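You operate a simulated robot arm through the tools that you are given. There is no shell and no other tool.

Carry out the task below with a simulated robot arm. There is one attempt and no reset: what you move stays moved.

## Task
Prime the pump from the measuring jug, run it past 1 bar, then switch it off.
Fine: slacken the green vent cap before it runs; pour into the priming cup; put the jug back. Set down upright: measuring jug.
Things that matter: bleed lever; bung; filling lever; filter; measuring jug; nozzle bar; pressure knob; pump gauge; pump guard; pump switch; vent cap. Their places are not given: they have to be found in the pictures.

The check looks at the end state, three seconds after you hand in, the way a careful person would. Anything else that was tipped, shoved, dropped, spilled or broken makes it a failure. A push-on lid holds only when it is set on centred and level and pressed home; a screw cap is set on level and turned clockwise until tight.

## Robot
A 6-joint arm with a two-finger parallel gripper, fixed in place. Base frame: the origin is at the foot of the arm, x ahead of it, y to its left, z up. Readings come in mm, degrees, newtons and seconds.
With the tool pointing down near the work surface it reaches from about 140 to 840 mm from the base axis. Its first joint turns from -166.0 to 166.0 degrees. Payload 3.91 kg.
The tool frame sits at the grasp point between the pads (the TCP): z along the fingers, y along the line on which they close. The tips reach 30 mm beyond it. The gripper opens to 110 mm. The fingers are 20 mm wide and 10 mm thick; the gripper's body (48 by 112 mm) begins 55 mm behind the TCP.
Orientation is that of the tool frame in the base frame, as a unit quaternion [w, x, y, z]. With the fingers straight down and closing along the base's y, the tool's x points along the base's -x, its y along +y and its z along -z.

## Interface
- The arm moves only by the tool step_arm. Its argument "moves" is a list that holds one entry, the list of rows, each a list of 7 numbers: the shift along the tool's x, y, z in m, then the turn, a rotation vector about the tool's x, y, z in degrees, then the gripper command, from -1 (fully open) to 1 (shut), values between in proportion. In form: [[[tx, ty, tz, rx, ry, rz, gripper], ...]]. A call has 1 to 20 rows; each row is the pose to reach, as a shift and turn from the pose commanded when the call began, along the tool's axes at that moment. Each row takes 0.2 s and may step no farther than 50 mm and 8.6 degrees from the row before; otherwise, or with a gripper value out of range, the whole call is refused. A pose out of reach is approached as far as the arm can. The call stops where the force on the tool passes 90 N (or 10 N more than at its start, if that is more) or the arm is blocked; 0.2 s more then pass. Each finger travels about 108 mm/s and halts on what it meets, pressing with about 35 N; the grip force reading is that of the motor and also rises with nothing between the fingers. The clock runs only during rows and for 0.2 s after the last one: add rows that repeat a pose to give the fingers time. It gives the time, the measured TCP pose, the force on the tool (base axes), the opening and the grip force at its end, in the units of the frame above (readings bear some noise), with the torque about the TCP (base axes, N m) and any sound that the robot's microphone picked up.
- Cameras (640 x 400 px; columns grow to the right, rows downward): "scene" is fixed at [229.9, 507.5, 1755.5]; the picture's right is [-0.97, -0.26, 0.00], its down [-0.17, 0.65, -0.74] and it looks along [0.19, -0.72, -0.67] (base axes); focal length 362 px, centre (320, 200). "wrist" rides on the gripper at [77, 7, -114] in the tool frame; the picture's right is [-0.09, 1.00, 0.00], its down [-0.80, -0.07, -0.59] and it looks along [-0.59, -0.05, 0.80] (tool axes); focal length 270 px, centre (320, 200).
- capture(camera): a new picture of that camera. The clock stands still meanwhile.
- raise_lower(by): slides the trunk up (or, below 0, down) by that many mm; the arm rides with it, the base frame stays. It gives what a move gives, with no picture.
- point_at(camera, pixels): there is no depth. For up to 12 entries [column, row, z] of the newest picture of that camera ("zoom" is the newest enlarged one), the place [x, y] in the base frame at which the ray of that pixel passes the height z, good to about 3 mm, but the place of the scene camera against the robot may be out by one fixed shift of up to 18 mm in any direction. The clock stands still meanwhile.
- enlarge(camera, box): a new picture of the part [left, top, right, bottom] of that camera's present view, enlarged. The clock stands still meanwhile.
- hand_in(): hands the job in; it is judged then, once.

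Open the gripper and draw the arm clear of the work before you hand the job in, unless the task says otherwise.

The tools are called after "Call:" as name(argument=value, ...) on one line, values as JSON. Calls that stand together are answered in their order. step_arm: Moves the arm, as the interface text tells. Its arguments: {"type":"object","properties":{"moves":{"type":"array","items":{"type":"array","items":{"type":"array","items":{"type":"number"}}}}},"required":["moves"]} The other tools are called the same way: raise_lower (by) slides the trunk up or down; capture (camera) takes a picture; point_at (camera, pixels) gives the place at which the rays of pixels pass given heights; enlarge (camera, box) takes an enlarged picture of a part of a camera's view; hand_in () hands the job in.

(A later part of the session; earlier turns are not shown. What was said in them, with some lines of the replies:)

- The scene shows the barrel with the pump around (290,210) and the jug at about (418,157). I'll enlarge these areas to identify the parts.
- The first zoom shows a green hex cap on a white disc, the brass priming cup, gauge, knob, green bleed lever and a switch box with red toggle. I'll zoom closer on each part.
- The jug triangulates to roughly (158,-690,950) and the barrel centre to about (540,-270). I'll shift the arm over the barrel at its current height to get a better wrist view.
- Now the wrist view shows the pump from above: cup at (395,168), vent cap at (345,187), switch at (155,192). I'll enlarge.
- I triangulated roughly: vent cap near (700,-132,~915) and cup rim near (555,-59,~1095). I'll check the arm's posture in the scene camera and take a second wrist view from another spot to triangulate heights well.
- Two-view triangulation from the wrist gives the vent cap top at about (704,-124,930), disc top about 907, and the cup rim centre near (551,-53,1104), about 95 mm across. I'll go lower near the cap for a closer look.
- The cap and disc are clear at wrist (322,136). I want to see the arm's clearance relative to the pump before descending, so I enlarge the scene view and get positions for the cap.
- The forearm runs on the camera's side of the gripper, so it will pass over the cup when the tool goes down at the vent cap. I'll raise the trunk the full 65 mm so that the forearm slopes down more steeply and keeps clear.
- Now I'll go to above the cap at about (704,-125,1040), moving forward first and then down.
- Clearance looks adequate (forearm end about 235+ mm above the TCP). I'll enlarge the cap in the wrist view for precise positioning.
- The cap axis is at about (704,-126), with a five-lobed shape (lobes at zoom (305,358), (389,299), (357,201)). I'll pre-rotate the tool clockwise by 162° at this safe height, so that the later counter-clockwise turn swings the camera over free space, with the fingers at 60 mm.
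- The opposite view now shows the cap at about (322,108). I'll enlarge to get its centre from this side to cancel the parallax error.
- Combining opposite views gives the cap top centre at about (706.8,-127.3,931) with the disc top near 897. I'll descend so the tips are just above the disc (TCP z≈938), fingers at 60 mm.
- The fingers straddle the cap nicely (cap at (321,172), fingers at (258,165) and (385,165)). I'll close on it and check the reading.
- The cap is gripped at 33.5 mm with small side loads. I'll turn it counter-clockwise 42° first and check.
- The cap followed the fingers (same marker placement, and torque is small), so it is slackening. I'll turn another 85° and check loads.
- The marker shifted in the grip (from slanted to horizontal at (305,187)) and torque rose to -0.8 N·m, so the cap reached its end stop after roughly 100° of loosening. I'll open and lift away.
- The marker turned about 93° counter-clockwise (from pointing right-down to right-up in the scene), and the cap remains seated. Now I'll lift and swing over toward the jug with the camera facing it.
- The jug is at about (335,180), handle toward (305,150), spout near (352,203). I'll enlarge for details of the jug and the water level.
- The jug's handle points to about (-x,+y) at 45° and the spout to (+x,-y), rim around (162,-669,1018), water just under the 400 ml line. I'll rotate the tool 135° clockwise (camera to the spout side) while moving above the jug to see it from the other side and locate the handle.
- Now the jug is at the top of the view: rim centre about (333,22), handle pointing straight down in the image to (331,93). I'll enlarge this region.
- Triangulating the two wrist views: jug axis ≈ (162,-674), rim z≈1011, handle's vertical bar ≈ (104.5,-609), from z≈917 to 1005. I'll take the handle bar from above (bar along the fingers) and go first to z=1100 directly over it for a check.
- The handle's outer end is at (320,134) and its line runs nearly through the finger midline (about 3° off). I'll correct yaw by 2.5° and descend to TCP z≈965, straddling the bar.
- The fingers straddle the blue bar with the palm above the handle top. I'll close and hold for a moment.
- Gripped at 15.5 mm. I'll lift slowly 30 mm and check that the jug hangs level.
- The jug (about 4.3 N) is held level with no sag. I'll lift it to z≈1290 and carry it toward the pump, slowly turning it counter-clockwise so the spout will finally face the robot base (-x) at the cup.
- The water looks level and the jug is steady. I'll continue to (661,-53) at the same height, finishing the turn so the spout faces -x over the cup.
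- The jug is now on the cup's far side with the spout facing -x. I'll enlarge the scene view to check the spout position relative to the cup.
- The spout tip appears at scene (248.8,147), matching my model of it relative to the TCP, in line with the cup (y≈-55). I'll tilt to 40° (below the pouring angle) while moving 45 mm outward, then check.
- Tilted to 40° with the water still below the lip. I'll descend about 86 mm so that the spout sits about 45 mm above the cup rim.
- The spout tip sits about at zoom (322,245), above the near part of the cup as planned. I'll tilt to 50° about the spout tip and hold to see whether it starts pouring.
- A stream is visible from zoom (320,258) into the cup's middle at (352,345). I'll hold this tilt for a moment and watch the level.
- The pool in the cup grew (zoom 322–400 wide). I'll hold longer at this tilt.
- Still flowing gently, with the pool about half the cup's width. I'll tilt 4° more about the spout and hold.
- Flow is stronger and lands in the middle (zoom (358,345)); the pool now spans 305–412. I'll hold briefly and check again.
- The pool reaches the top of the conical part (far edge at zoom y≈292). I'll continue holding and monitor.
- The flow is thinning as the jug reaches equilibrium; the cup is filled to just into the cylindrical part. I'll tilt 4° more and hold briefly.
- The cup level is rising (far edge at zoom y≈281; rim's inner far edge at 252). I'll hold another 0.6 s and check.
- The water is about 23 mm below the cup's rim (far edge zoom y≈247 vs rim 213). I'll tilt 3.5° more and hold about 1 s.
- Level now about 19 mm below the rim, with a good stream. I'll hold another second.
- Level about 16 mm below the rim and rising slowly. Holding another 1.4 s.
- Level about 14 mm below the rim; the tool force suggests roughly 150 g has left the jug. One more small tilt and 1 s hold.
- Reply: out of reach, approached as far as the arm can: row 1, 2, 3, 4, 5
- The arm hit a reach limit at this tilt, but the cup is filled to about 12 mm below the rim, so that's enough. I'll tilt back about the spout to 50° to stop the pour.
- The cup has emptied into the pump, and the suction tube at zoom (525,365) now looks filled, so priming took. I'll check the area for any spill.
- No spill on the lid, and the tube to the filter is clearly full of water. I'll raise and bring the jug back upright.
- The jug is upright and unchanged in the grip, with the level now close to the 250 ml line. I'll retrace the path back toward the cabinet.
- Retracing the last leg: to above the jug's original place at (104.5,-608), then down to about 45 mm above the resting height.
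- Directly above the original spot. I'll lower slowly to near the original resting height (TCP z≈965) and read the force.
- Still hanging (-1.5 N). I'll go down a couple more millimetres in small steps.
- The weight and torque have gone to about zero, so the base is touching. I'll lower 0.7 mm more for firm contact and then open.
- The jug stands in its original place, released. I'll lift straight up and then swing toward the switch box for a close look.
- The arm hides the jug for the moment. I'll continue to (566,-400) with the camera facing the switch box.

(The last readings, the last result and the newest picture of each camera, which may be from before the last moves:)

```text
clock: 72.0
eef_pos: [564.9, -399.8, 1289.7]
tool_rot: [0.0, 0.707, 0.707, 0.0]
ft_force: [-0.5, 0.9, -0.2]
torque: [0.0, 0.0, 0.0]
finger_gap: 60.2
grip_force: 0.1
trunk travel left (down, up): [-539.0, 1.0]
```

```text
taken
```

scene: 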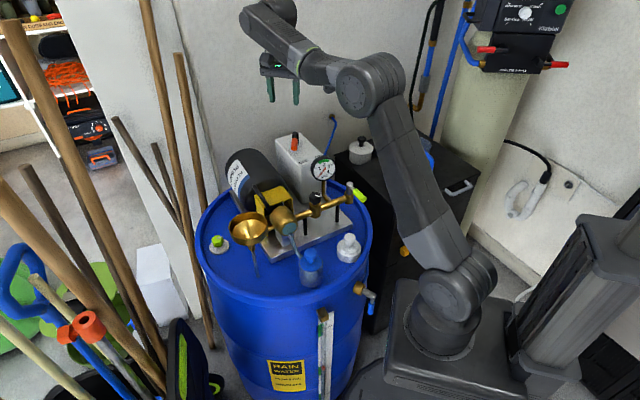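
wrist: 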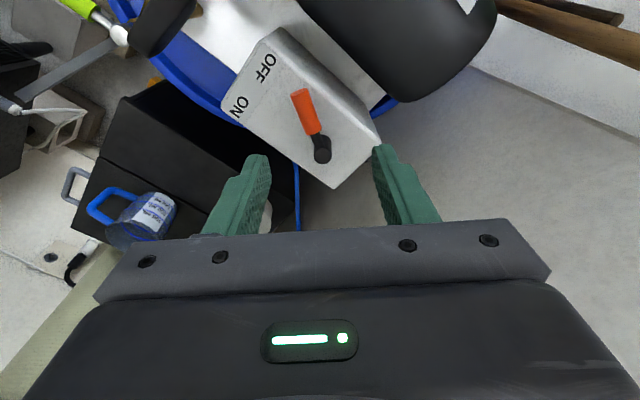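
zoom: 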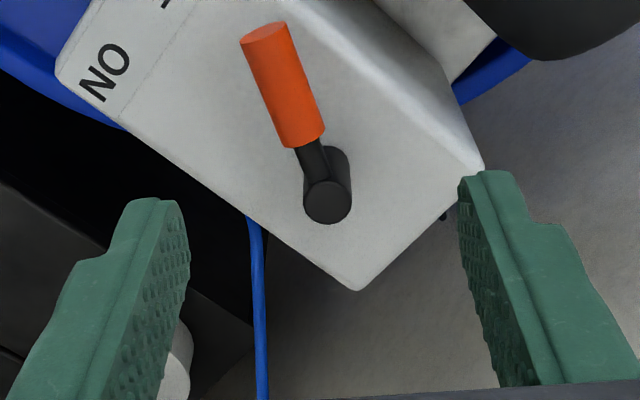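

The lever is clear: black post top at about (563,-469,1119), orange handle pointing at ~106° with tip near (543,-399,1103); the OFF label lies on its near side and ON about 60° further counter-clockwise. I'll go closer, above the handle and aligned with it.

Call:
step_arm(moves=[[[-0.006, -0.005, 0.03, 0, 0, -5.2, -0.09], [-0.012, -0.01, 0.06, 0, 0, -10.4, -0.09], [-0.0191, -0.0162, 0.09, 0, 0, -15.6, -0.09], [-0.0191, -0.0162, 0.09, 0, 0, -15.6, -0.09]]])

Call:
capture(camera="wrist")

Call:
enlarge(camera="wrist", box=[240, 50, 400, 180])

```text
clock: 73.0
eef_pos: [548.2, -420.3, 1199.0]
tool_rot: [0.0, 0.604, 0.797, 0.0]
ft_force: [0.2, 0.1, -0.1]
torque: [-0.01, 0.02, -0.05]
finger_gap: 59.9
grip_force: 0.0
trunk travel left (down, up): [-539.0, 1.0]
```

```text
taken
```

wrist: 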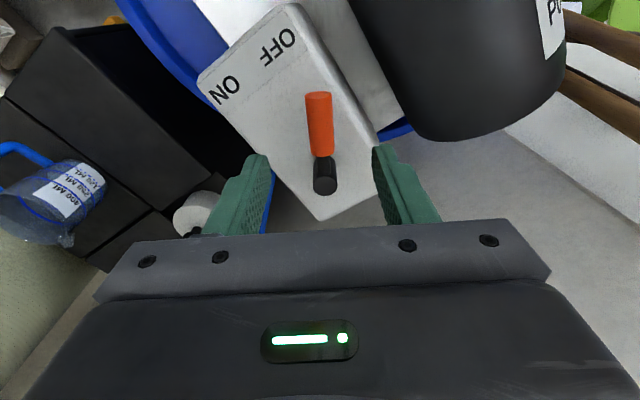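

```text
3.08 times, centred on (320, 115) of wrist
```

zoom: 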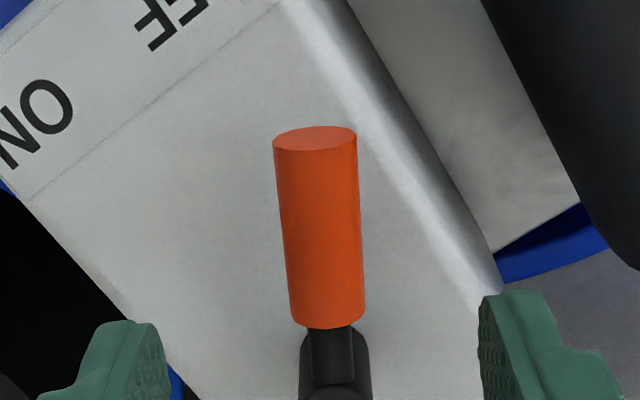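

The handle is straight below the fingers (zoom x≈320, from y=140 to 325), with the pivot at tool x≈-48. I'll check the scene for gauge visibility and lower to straddle the handle.

Call:
step_arm(moves=[[[0, 0.0005, 0.03, 0, 0, 0, -0.09], [0, 0.0005, 0.055, 0, 0, 0, -0.09], [0, 0.0005, 0.067, 0, 0, 0, -0.09], [0, 0.0005, 0.074, 0, 0, 0, -0.09], [0, 0.0005, 0.074, 0, 0, 0, -0.09]]])

Call:
capture(camera="wrist")

Call:
capture(camera="scene")

Call:
enlarge(camera="scene", box=[250, 90, 360, 190])

```text
clock: 74.2
eef_pos: [549.1, -419.9, 1127.4]
tool_rot: [0.0, 0.604, 0.797, 0.001]
ft_force: [-0.2, 0.1, -0.3]
torque: [0.0, 0.03, -0.03]
finger_gap: 60.0
grip_force: 0.0
trunk travel left (down, up): [-539.0, 1.0]
```

```text
taken
```

wrist: 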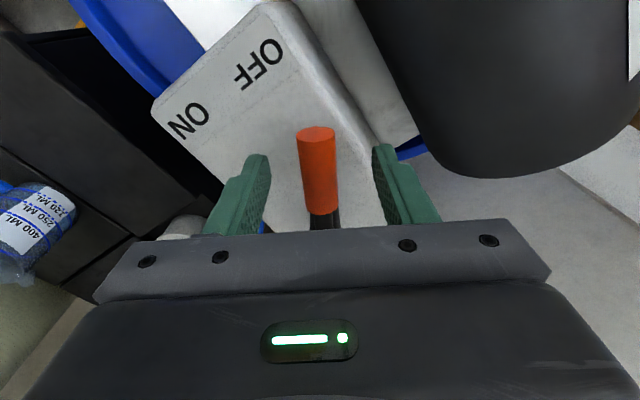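

```text
taken
```

scene: 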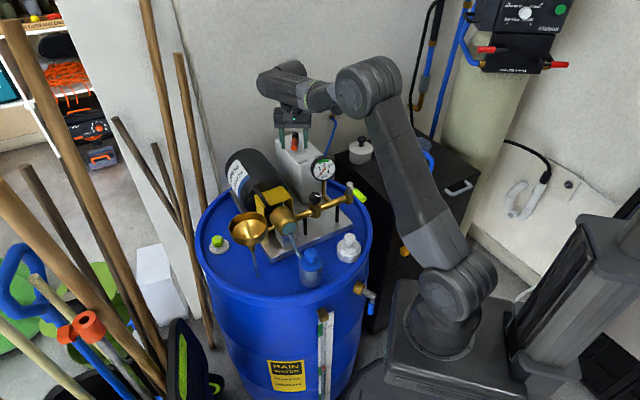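

```text
4.00 times, centred on (305, 140) of scene
```

zoom: 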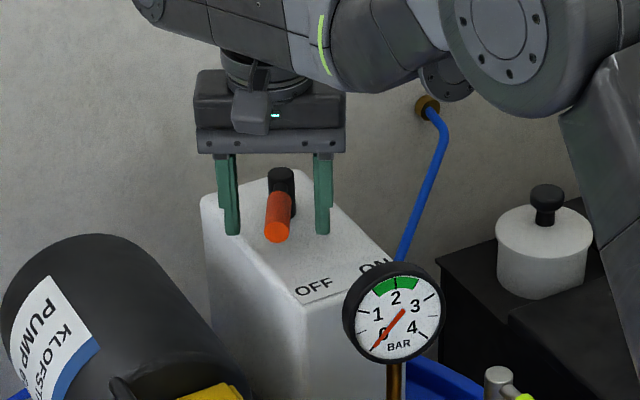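

The scene shows both fingers beside the orange handle (zoom (230,235) and (322,235)) and the gauge in view at 0. I'll lower 4 mm and narrow the fingers to about 22 mm around the handle.

Call:
step_arm(moves=[[[0, 0, 0.002, 0, 0, 0, 0.1], [0, 0, 0.004, 0, 0, 0, 0.4], [0, 0, 0.004, 0, 0, 0, 0.58], [0, 0, 0.004, 0, 0, 0, 0.58]]])

Call:
enlarge(camera="scene", box=[250, 90, 360, 190])

Call:
capture(camera="wrist")

```text
clock: 75.2
eef_pos: [549.3, -420.7, 1121.8]
tool_rot: [0.0, 0.605, 0.796, 0.0]
ft_force: [-0.5, -0.4, 0.0]
torque: [-0.01, -0.01, -0.02]
finger_gap: 23.3
grip_force: 0.0
trunk travel left (down, up): [-539.0, 1.0]
```

```text
4.00 times, centred on (305, 140) of scene
```

zoom: 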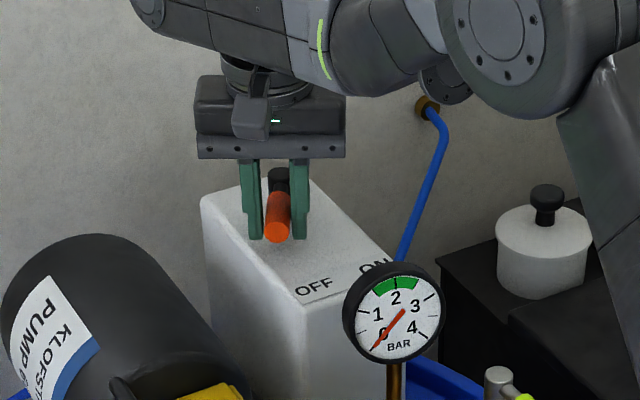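

```text
taken
```

wrist: 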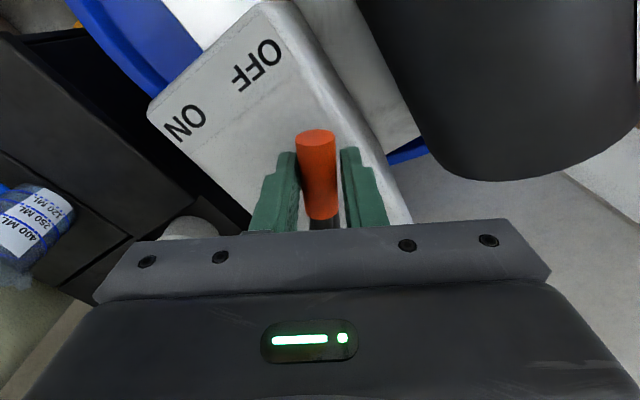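

The fingers are just around the handle with slack. I'll turn it counter-clockwise toward ON along an arc about the pivot, stopping at 60°, then look at gauge and lever.

Call:
step_arm(moves=[[[-0.0005, -0.0067, 0, 0, 0, -8, 0.58], [-0.0019, -0.0133, 0, 0, 0, -16, 0.58], [-0.0042, -0.0197, 0, 0, 0, -24, 0.58], [-0.0074, -0.0256, 0, 0, 0, -32, 0.58], [-0.0113, -0.0311, 0, 0, 0, -40, 0.58], [-0.016, -0.036, 0, 0, 0, -48, 0.58], [-0.0213, -0.0401, 0, 0, 0, -56, 0.58], [-0.0242, -0.0419, 0, 0, 0, -60, 0.58]]])

Call:
enlarge(camera="scene", box=[250, 90, 360, 190])

Call:
capture(camera="wrist")

```text
clock: 77.0
eef_pos: [517.3, -455.0, 1121.2]
tool_rot: [0.001, 0.124, 0.992, 0.0]
ft_force: [0.8, 0.3, 1.1]
torque: [-0.01, 0.03, -0.02]
finger_gap: 23.7
grip_force: 0.0
trunk travel left (down, up): [-539.0, 1.0]
```

```text
4.00 times, centred on (305, 140) of scene
```

zoom: 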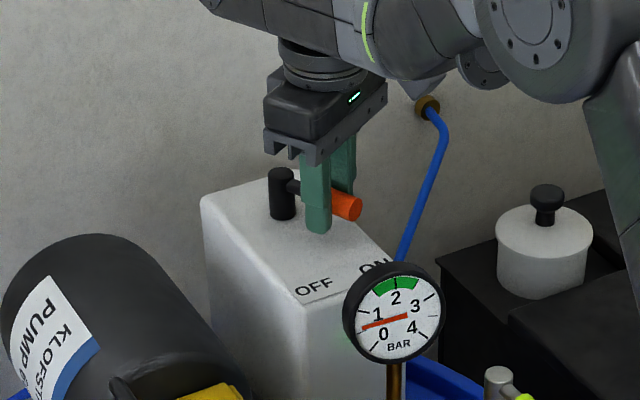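

```text
taken
```

wrist: 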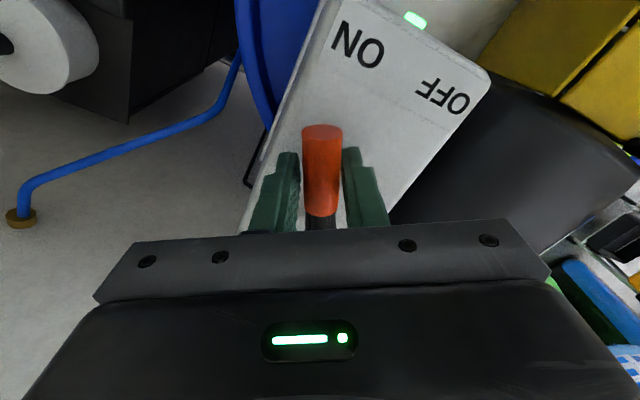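

The lever is over at ON, a green lamp is lit at wrist (415,18), and the gauge needle is rising (around 0.7 bar). I'll wait 0.6 s and read again.

Call:
step_arm(moves=[[[0, 0, 0, 0, 0, 0, 0.58], [0, 0, 0, 0, 0, 0, 0.58], [0, 0, 0, 0, 0, 0, 0.58]]])

Call:
enlarge(camera="scene", box=[300, 140, 345, 190])

Call:
capture(camera="scene")

```text
clock: 77.8
eef_pos: [515.9, -453.4, 1121.0]
tool_rot: [0.001, 0.125, 0.992, 0.0]
ft_force: [0.7, 0.8, 0.0]
torque: [0.02, -0.04, 0.0]
finger_gap: 23.2
grip_force: 0.6
trunk travel left (down, up): [-539.0, 1.0]
```

```text
8.00 times, centred on (322, 165) of scene
```

zoom: 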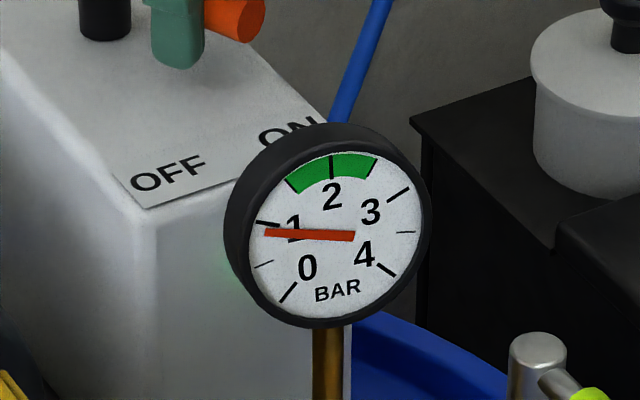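

```text
taken
```

scene: 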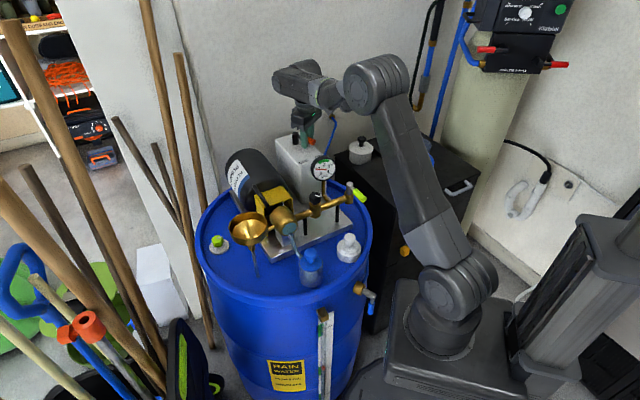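

The needle is at about 0.9 bar and still rising. I'll wait another 0.8 s.

Call:
step_arm(moves=[[[0, 0, 0, 0, 0, 0, 0.58], [0, 0, 0, 0, 0, 0, 0.58], [0, 0, 0, 0, 0, 0, 0.58]]])

Call:
enlarge(camera="scene", box=[300, 140, 345, 190])

```text
clock: 78.6
eef_pos: [516.9, -453.6, 1120.0]
tool_rot: [-0.001, 0.125, 0.992, 0.0]
ft_force: [0.0, 0.6, -0.3]
torque: [0.01, -0.01, -0.03]
finger_gap: 23.3
grip_force: 0.3
trunk travel left (down, up): [-539.0, 1.0]
```

```text
8.00 times, centred on (322, 165) of scene
```

zoom: 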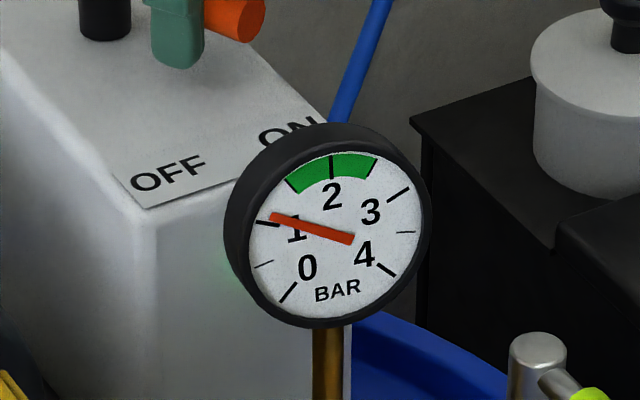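

The needle has just passed 1 bar (about 1.1). I'll wait another 0.8 s for a clear margin.

Call:
step_arm(moves=[[[0, 0, 0, 0, 0, 0, 0.58], [0, 0, 0, 0, 0, 0, 0.58], [0, 0, 0, 0, 0, 0, 0.58]]])

Call:
enlarge(camera="scene", box=[300, 140, 345, 190])

Call:
enlarge(camera="scene", box=[190, 180, 380, 300])

```text
clock: 79.4
eef_pos: [516.3, -455.6, 1122.5]
tool_rot: [-0.001, 0.125, 0.992, -0.001]
ft_force: [-0.3, 0.3, 0.0]
torque: [-0.02, 0.03, 0.05]
finger_gap: 23.4
grip_force: 0.0
trunk travel left (down, up): [-539.0, 1.0]
```

```text
8.00 times, centred on (322, 165) of scene
```

zoom: 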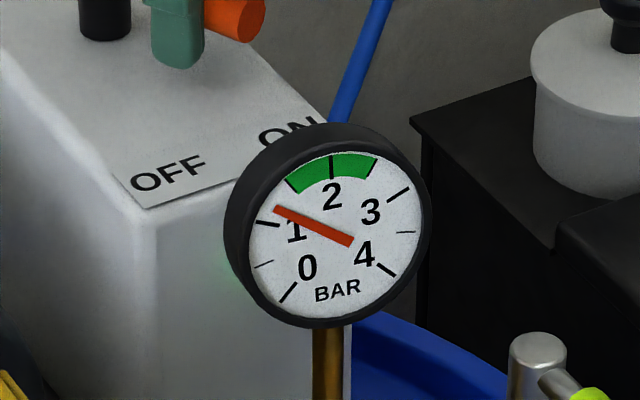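

```text
3.33 times, centred on (285, 240) of scene
```

zoom: 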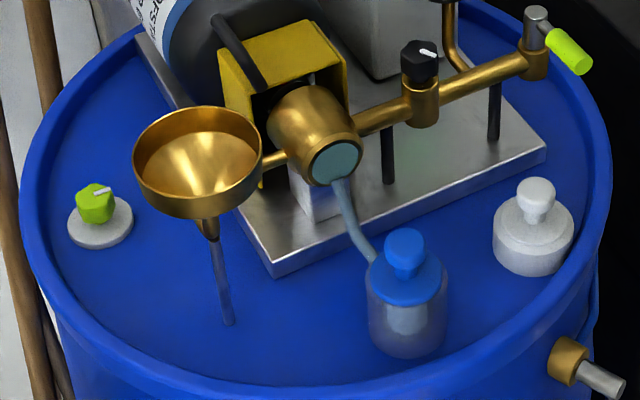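

The needle is clearly past 1 bar (about 1.2), with no leaks visible. I'll give it another 0.8 s for a firm margin and then switch off.

Call:
step_arm(moves=[[[0, 0, 0, 0, 0, 0, 0.58], [0, 0, 0, 0, 0, 0, 0.58], [0, 0, 0, 0, 0, 0, 0.58], [0, 0, 0, 0, 0, 0, 0.58]]])

Call:
enlarge(camera="scene", box=[300, 140, 345, 190])

```text
clock: 80.4
eef_pos: [515.3, -454.1, 1121.6]
tool_rot: [0.001, 0.124, 0.992, 0.0]
ft_force: [0.0, 0.1, -0.3]
torque: [0.01, -0.01, 0.0]
finger_gap: 23.2
grip_force: 0.0
trunk travel left (down, up): [-539.0, 1.0]
```

```text
8.00 times, centred on (322, 165) of scene
```

zoom: 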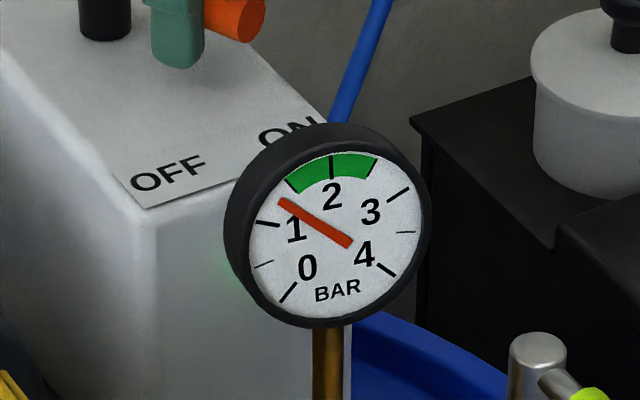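

About 1.3 bar. Now I'll swing the lever back clockwise to OFF, with a small overshoot to take up the finger slack.

Call:
step_arm(moves=[[[-0.0005, 0.0067, 0, 0, 0, 8, 0.58], [-0.0019, 0.0133, 0, 0, 0, 16, 0.58], [-0.0042, 0.0197, 0, 0, 0, 24, 0.58], [-0.0074, 0.0256, 0, 0, 0, 32, 0.58], [-0.0113, 0.0311, 0, 0, 0, 40, 0.58], [-0.016, 0.036, 0, 0, 0, 48, 0.58], [-0.0213, 0.0401, 0, 0, 0, 56, 0.58], [-0.0242, 0.0419, 0, 0, 0, 60, 0.58], [-0.0264, 0.0431, 0, 0, 0, 63, 0.58]]])

Call:
enlarge(camera="scene", box=[250, 90, 360, 190])

Call:
capture(camera="wrist")

```text
clock: 82.4
eef_pos: [552.0, -419.6, 1121.4]
tool_rot: [0.0, 0.626, 0.78, 0.0]
ft_force: [-4.4, -1.9, -1.0]
torque: [0.04, 0.05, 0.09]
finger_gap: 25.6
grip_force: 2.4
trunk travel left (down, up): [-539.0, 1.0]
```

```text
4.00 times, centred on (305, 140) of scene
```

zoom: 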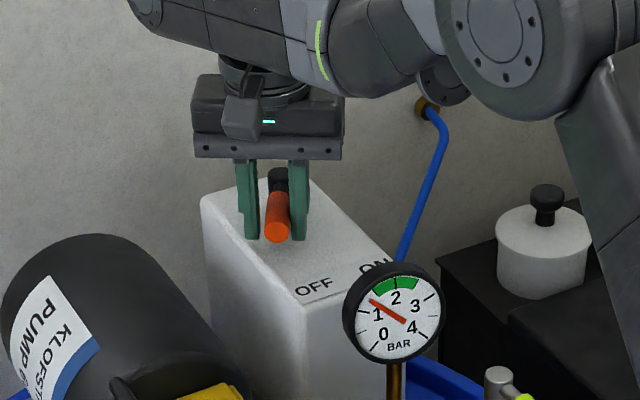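

```text
taken
```

wrist: 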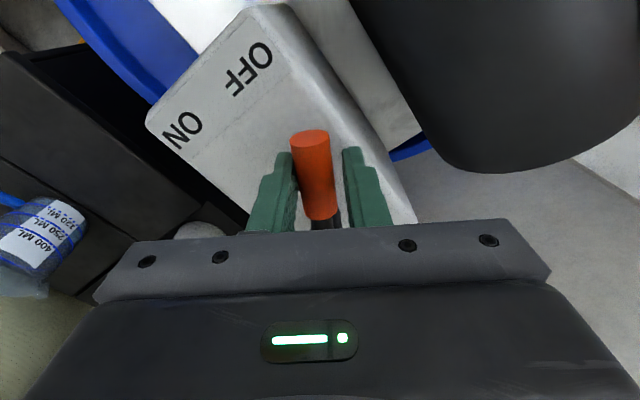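

The lever is back against its OFF stop (tool feels ~4.8 N), gauge holding about 1.3 bar. I'll ease off, open the fingers and lift clear.

Call:
step_arm(moves=[[[0, -0.0025, 0, 0, 0, -2, 0.5], [0, -0.0025, 0, 0, 0, -2, 0.2], [0, -0.0025, 0, 0, 0, -2, -0.09], [0, -0.0025, 0, 0, 0, -2, -0.09], [0, -0.0025, -0.03, 0, 0, -2, -0.09], [0, -0.0025, -0.075, 0, 0, -2, -0.09], [0, -0.0025, -0.12, 0, 0, -2, -0.09], [0, -0.0025, -0.165, 0, 0, -2, -0.09]]])

Call:
capture(camera="wrist")

Call:
enlarge(camera="wrist", box=[180, 20, 400, 210])

Call:
enlarge(camera="scene", box=[250, 90, 360, 190])

```text
clock: 84.2
eef_pos: [550.1, -418.7, 1287.9]
tool_rot: [0.0, 0.611, 0.792, 0.0]
ft_force: [-0.5, 0.3, 0.0]
torque: [-0.01, -0.02, 0.04]
finger_gap: 60.0
grip_force: 0.2
trunk travel left (down, up): [-539.0, 1.0]
```

```text
taken
```

wrist: 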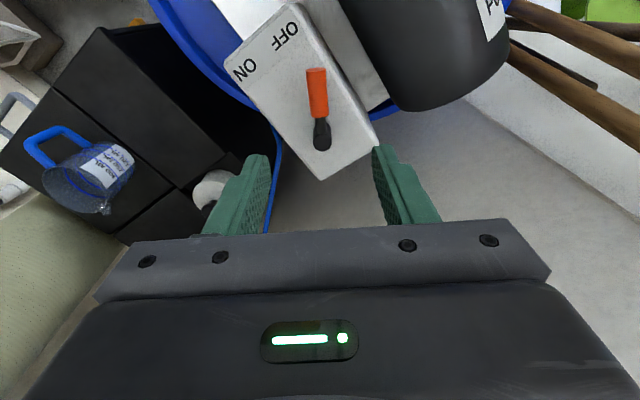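

```text
2.11 times, centred on (290, 115) of wrist
```

zoom: 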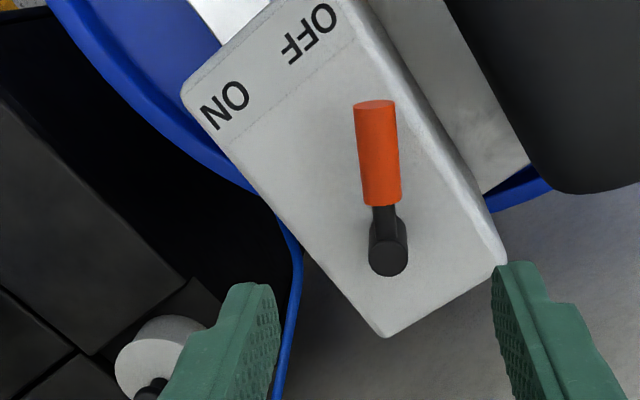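

```text
4.00 times, centred on (305, 140) of scene
```

zoom: 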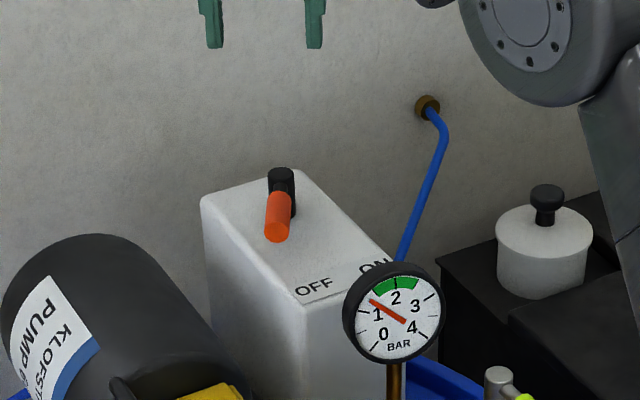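

The lever is exactly as it was at OFF and the gauge holds steady at about 1.3 bar. I'll draw the arm away to near its starting pose, open fully, and make a final check.

Call:
step_arm(moves=[[[0, 0, -0.035, 0, 0, 0, -0.5], [0.0161, -0.0319, -0.066, 0, 0, 0, -1], [0.0322, -0.0637, -0.066, 0, 0, 0, -1], [0.0483, -0.0956, -0.066, 0, 0, 0, -1], [0.0644, -0.1275, -0.066, 0, 0, 0, -1], [0.0805, -0.1594, -0.066, 0, 0, 0, -1], [0.0966, -0.1912, -0.066, 0, 0, 0, -1], [0.1127, -0.2231, -0.066, 0, 0, 0, -1], [0.1288, -0.255, -0.066, 0, 0, 0, -1], [0.1449, -0.2868, -0.066, 0, 0, 0, -1], [0.161, -0.3187, -0.066, 0, 0, 0, -1]]])

Call:
capture(camera="scene")

Call:
capture(camera="wrist")

Call:
enlarge(camera="scene", box=[190, 120, 390, 300])

Call:
enlarge(camera="scene", box=[380, 115, 460, 195])

```text
clock: 86.6
eef_pos: [199.1, -346.8, 1354.5]
tool_rot: [0.0, 0.611, 0.791, 0.0]
ft_force: [0.9, 0.5, 1.1]
torque: [-0.03, -0.01, -0.02]
finger_gap: 109.8
grip_force: 0.1
trunk travel left (down, up): [-539.0, 1.0]
```

```text
taken
```

scene: 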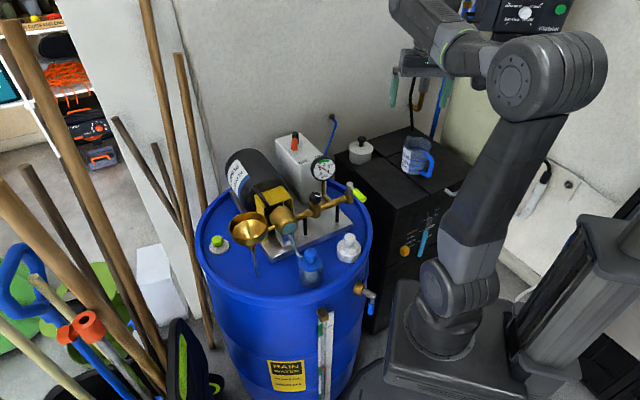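

```text
taken
```

wrist: 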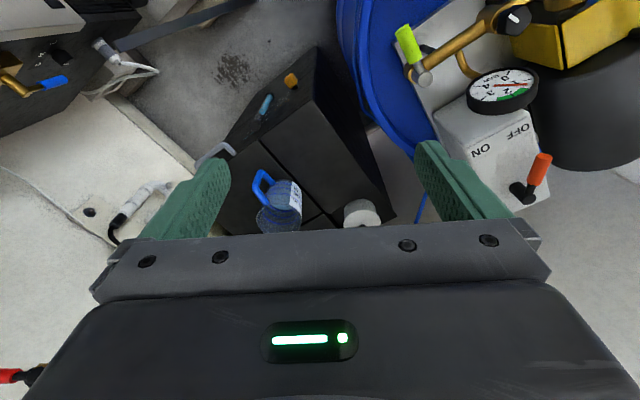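

```text
2.22 times, centred on (290, 210) of scene
```

zoom: 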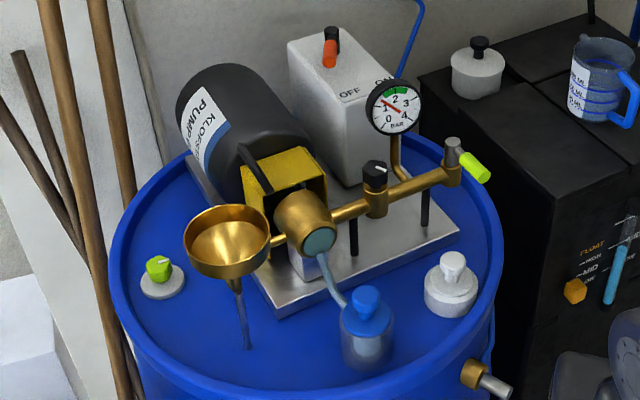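

```text
5.00 times, centred on (420, 155) of scene
```

zoom: 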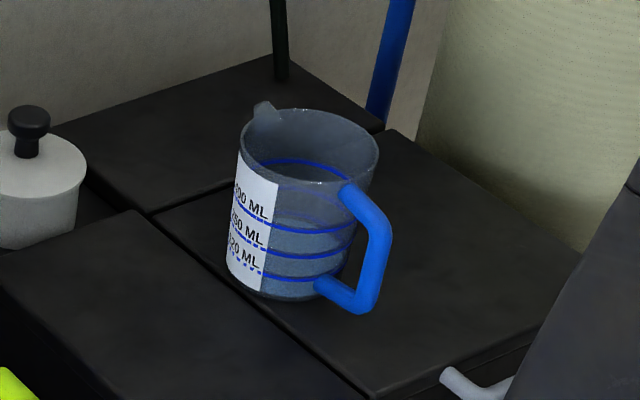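

The jug is upright at its original place, the cap is slackened and seated, the lever is at OFF, the gauge has gone past 1 bar, nothing else has moved, and the arm is clear with the gripper open. Handing in.

Call:
hand_in()

```text
The job is handed in.
```

The pump was primed from the jug, ran up to about 1.3 bar, and is now switched off. The job is handed in, but I haven't seen the check's result.

- **Vent cap:** I turned the green cap about 90° counter-clockwise to its end stop before the pump ran. It is still seated on its disc.
- **Priming:** I poured roughly 150 ml into the brass cup without spilling. It drained into the pump and the suction tube filled.
- **Running:** I turned the switch to ON, watched the gauge pass 1 bar, and turned it back to OFF. The gauge stayed at about 1.3 bar afterwards, so the line is still under pressure.
- **Jug:** It stands upright in its original place, with the level close to the 250 ml line.

I did not touch the bleed lever, pressure knob, filling lever, bung, filter or guard. The final pictures show nothing else moved and no water on the barrel or cabinet. The arm is clear with the gripper open.
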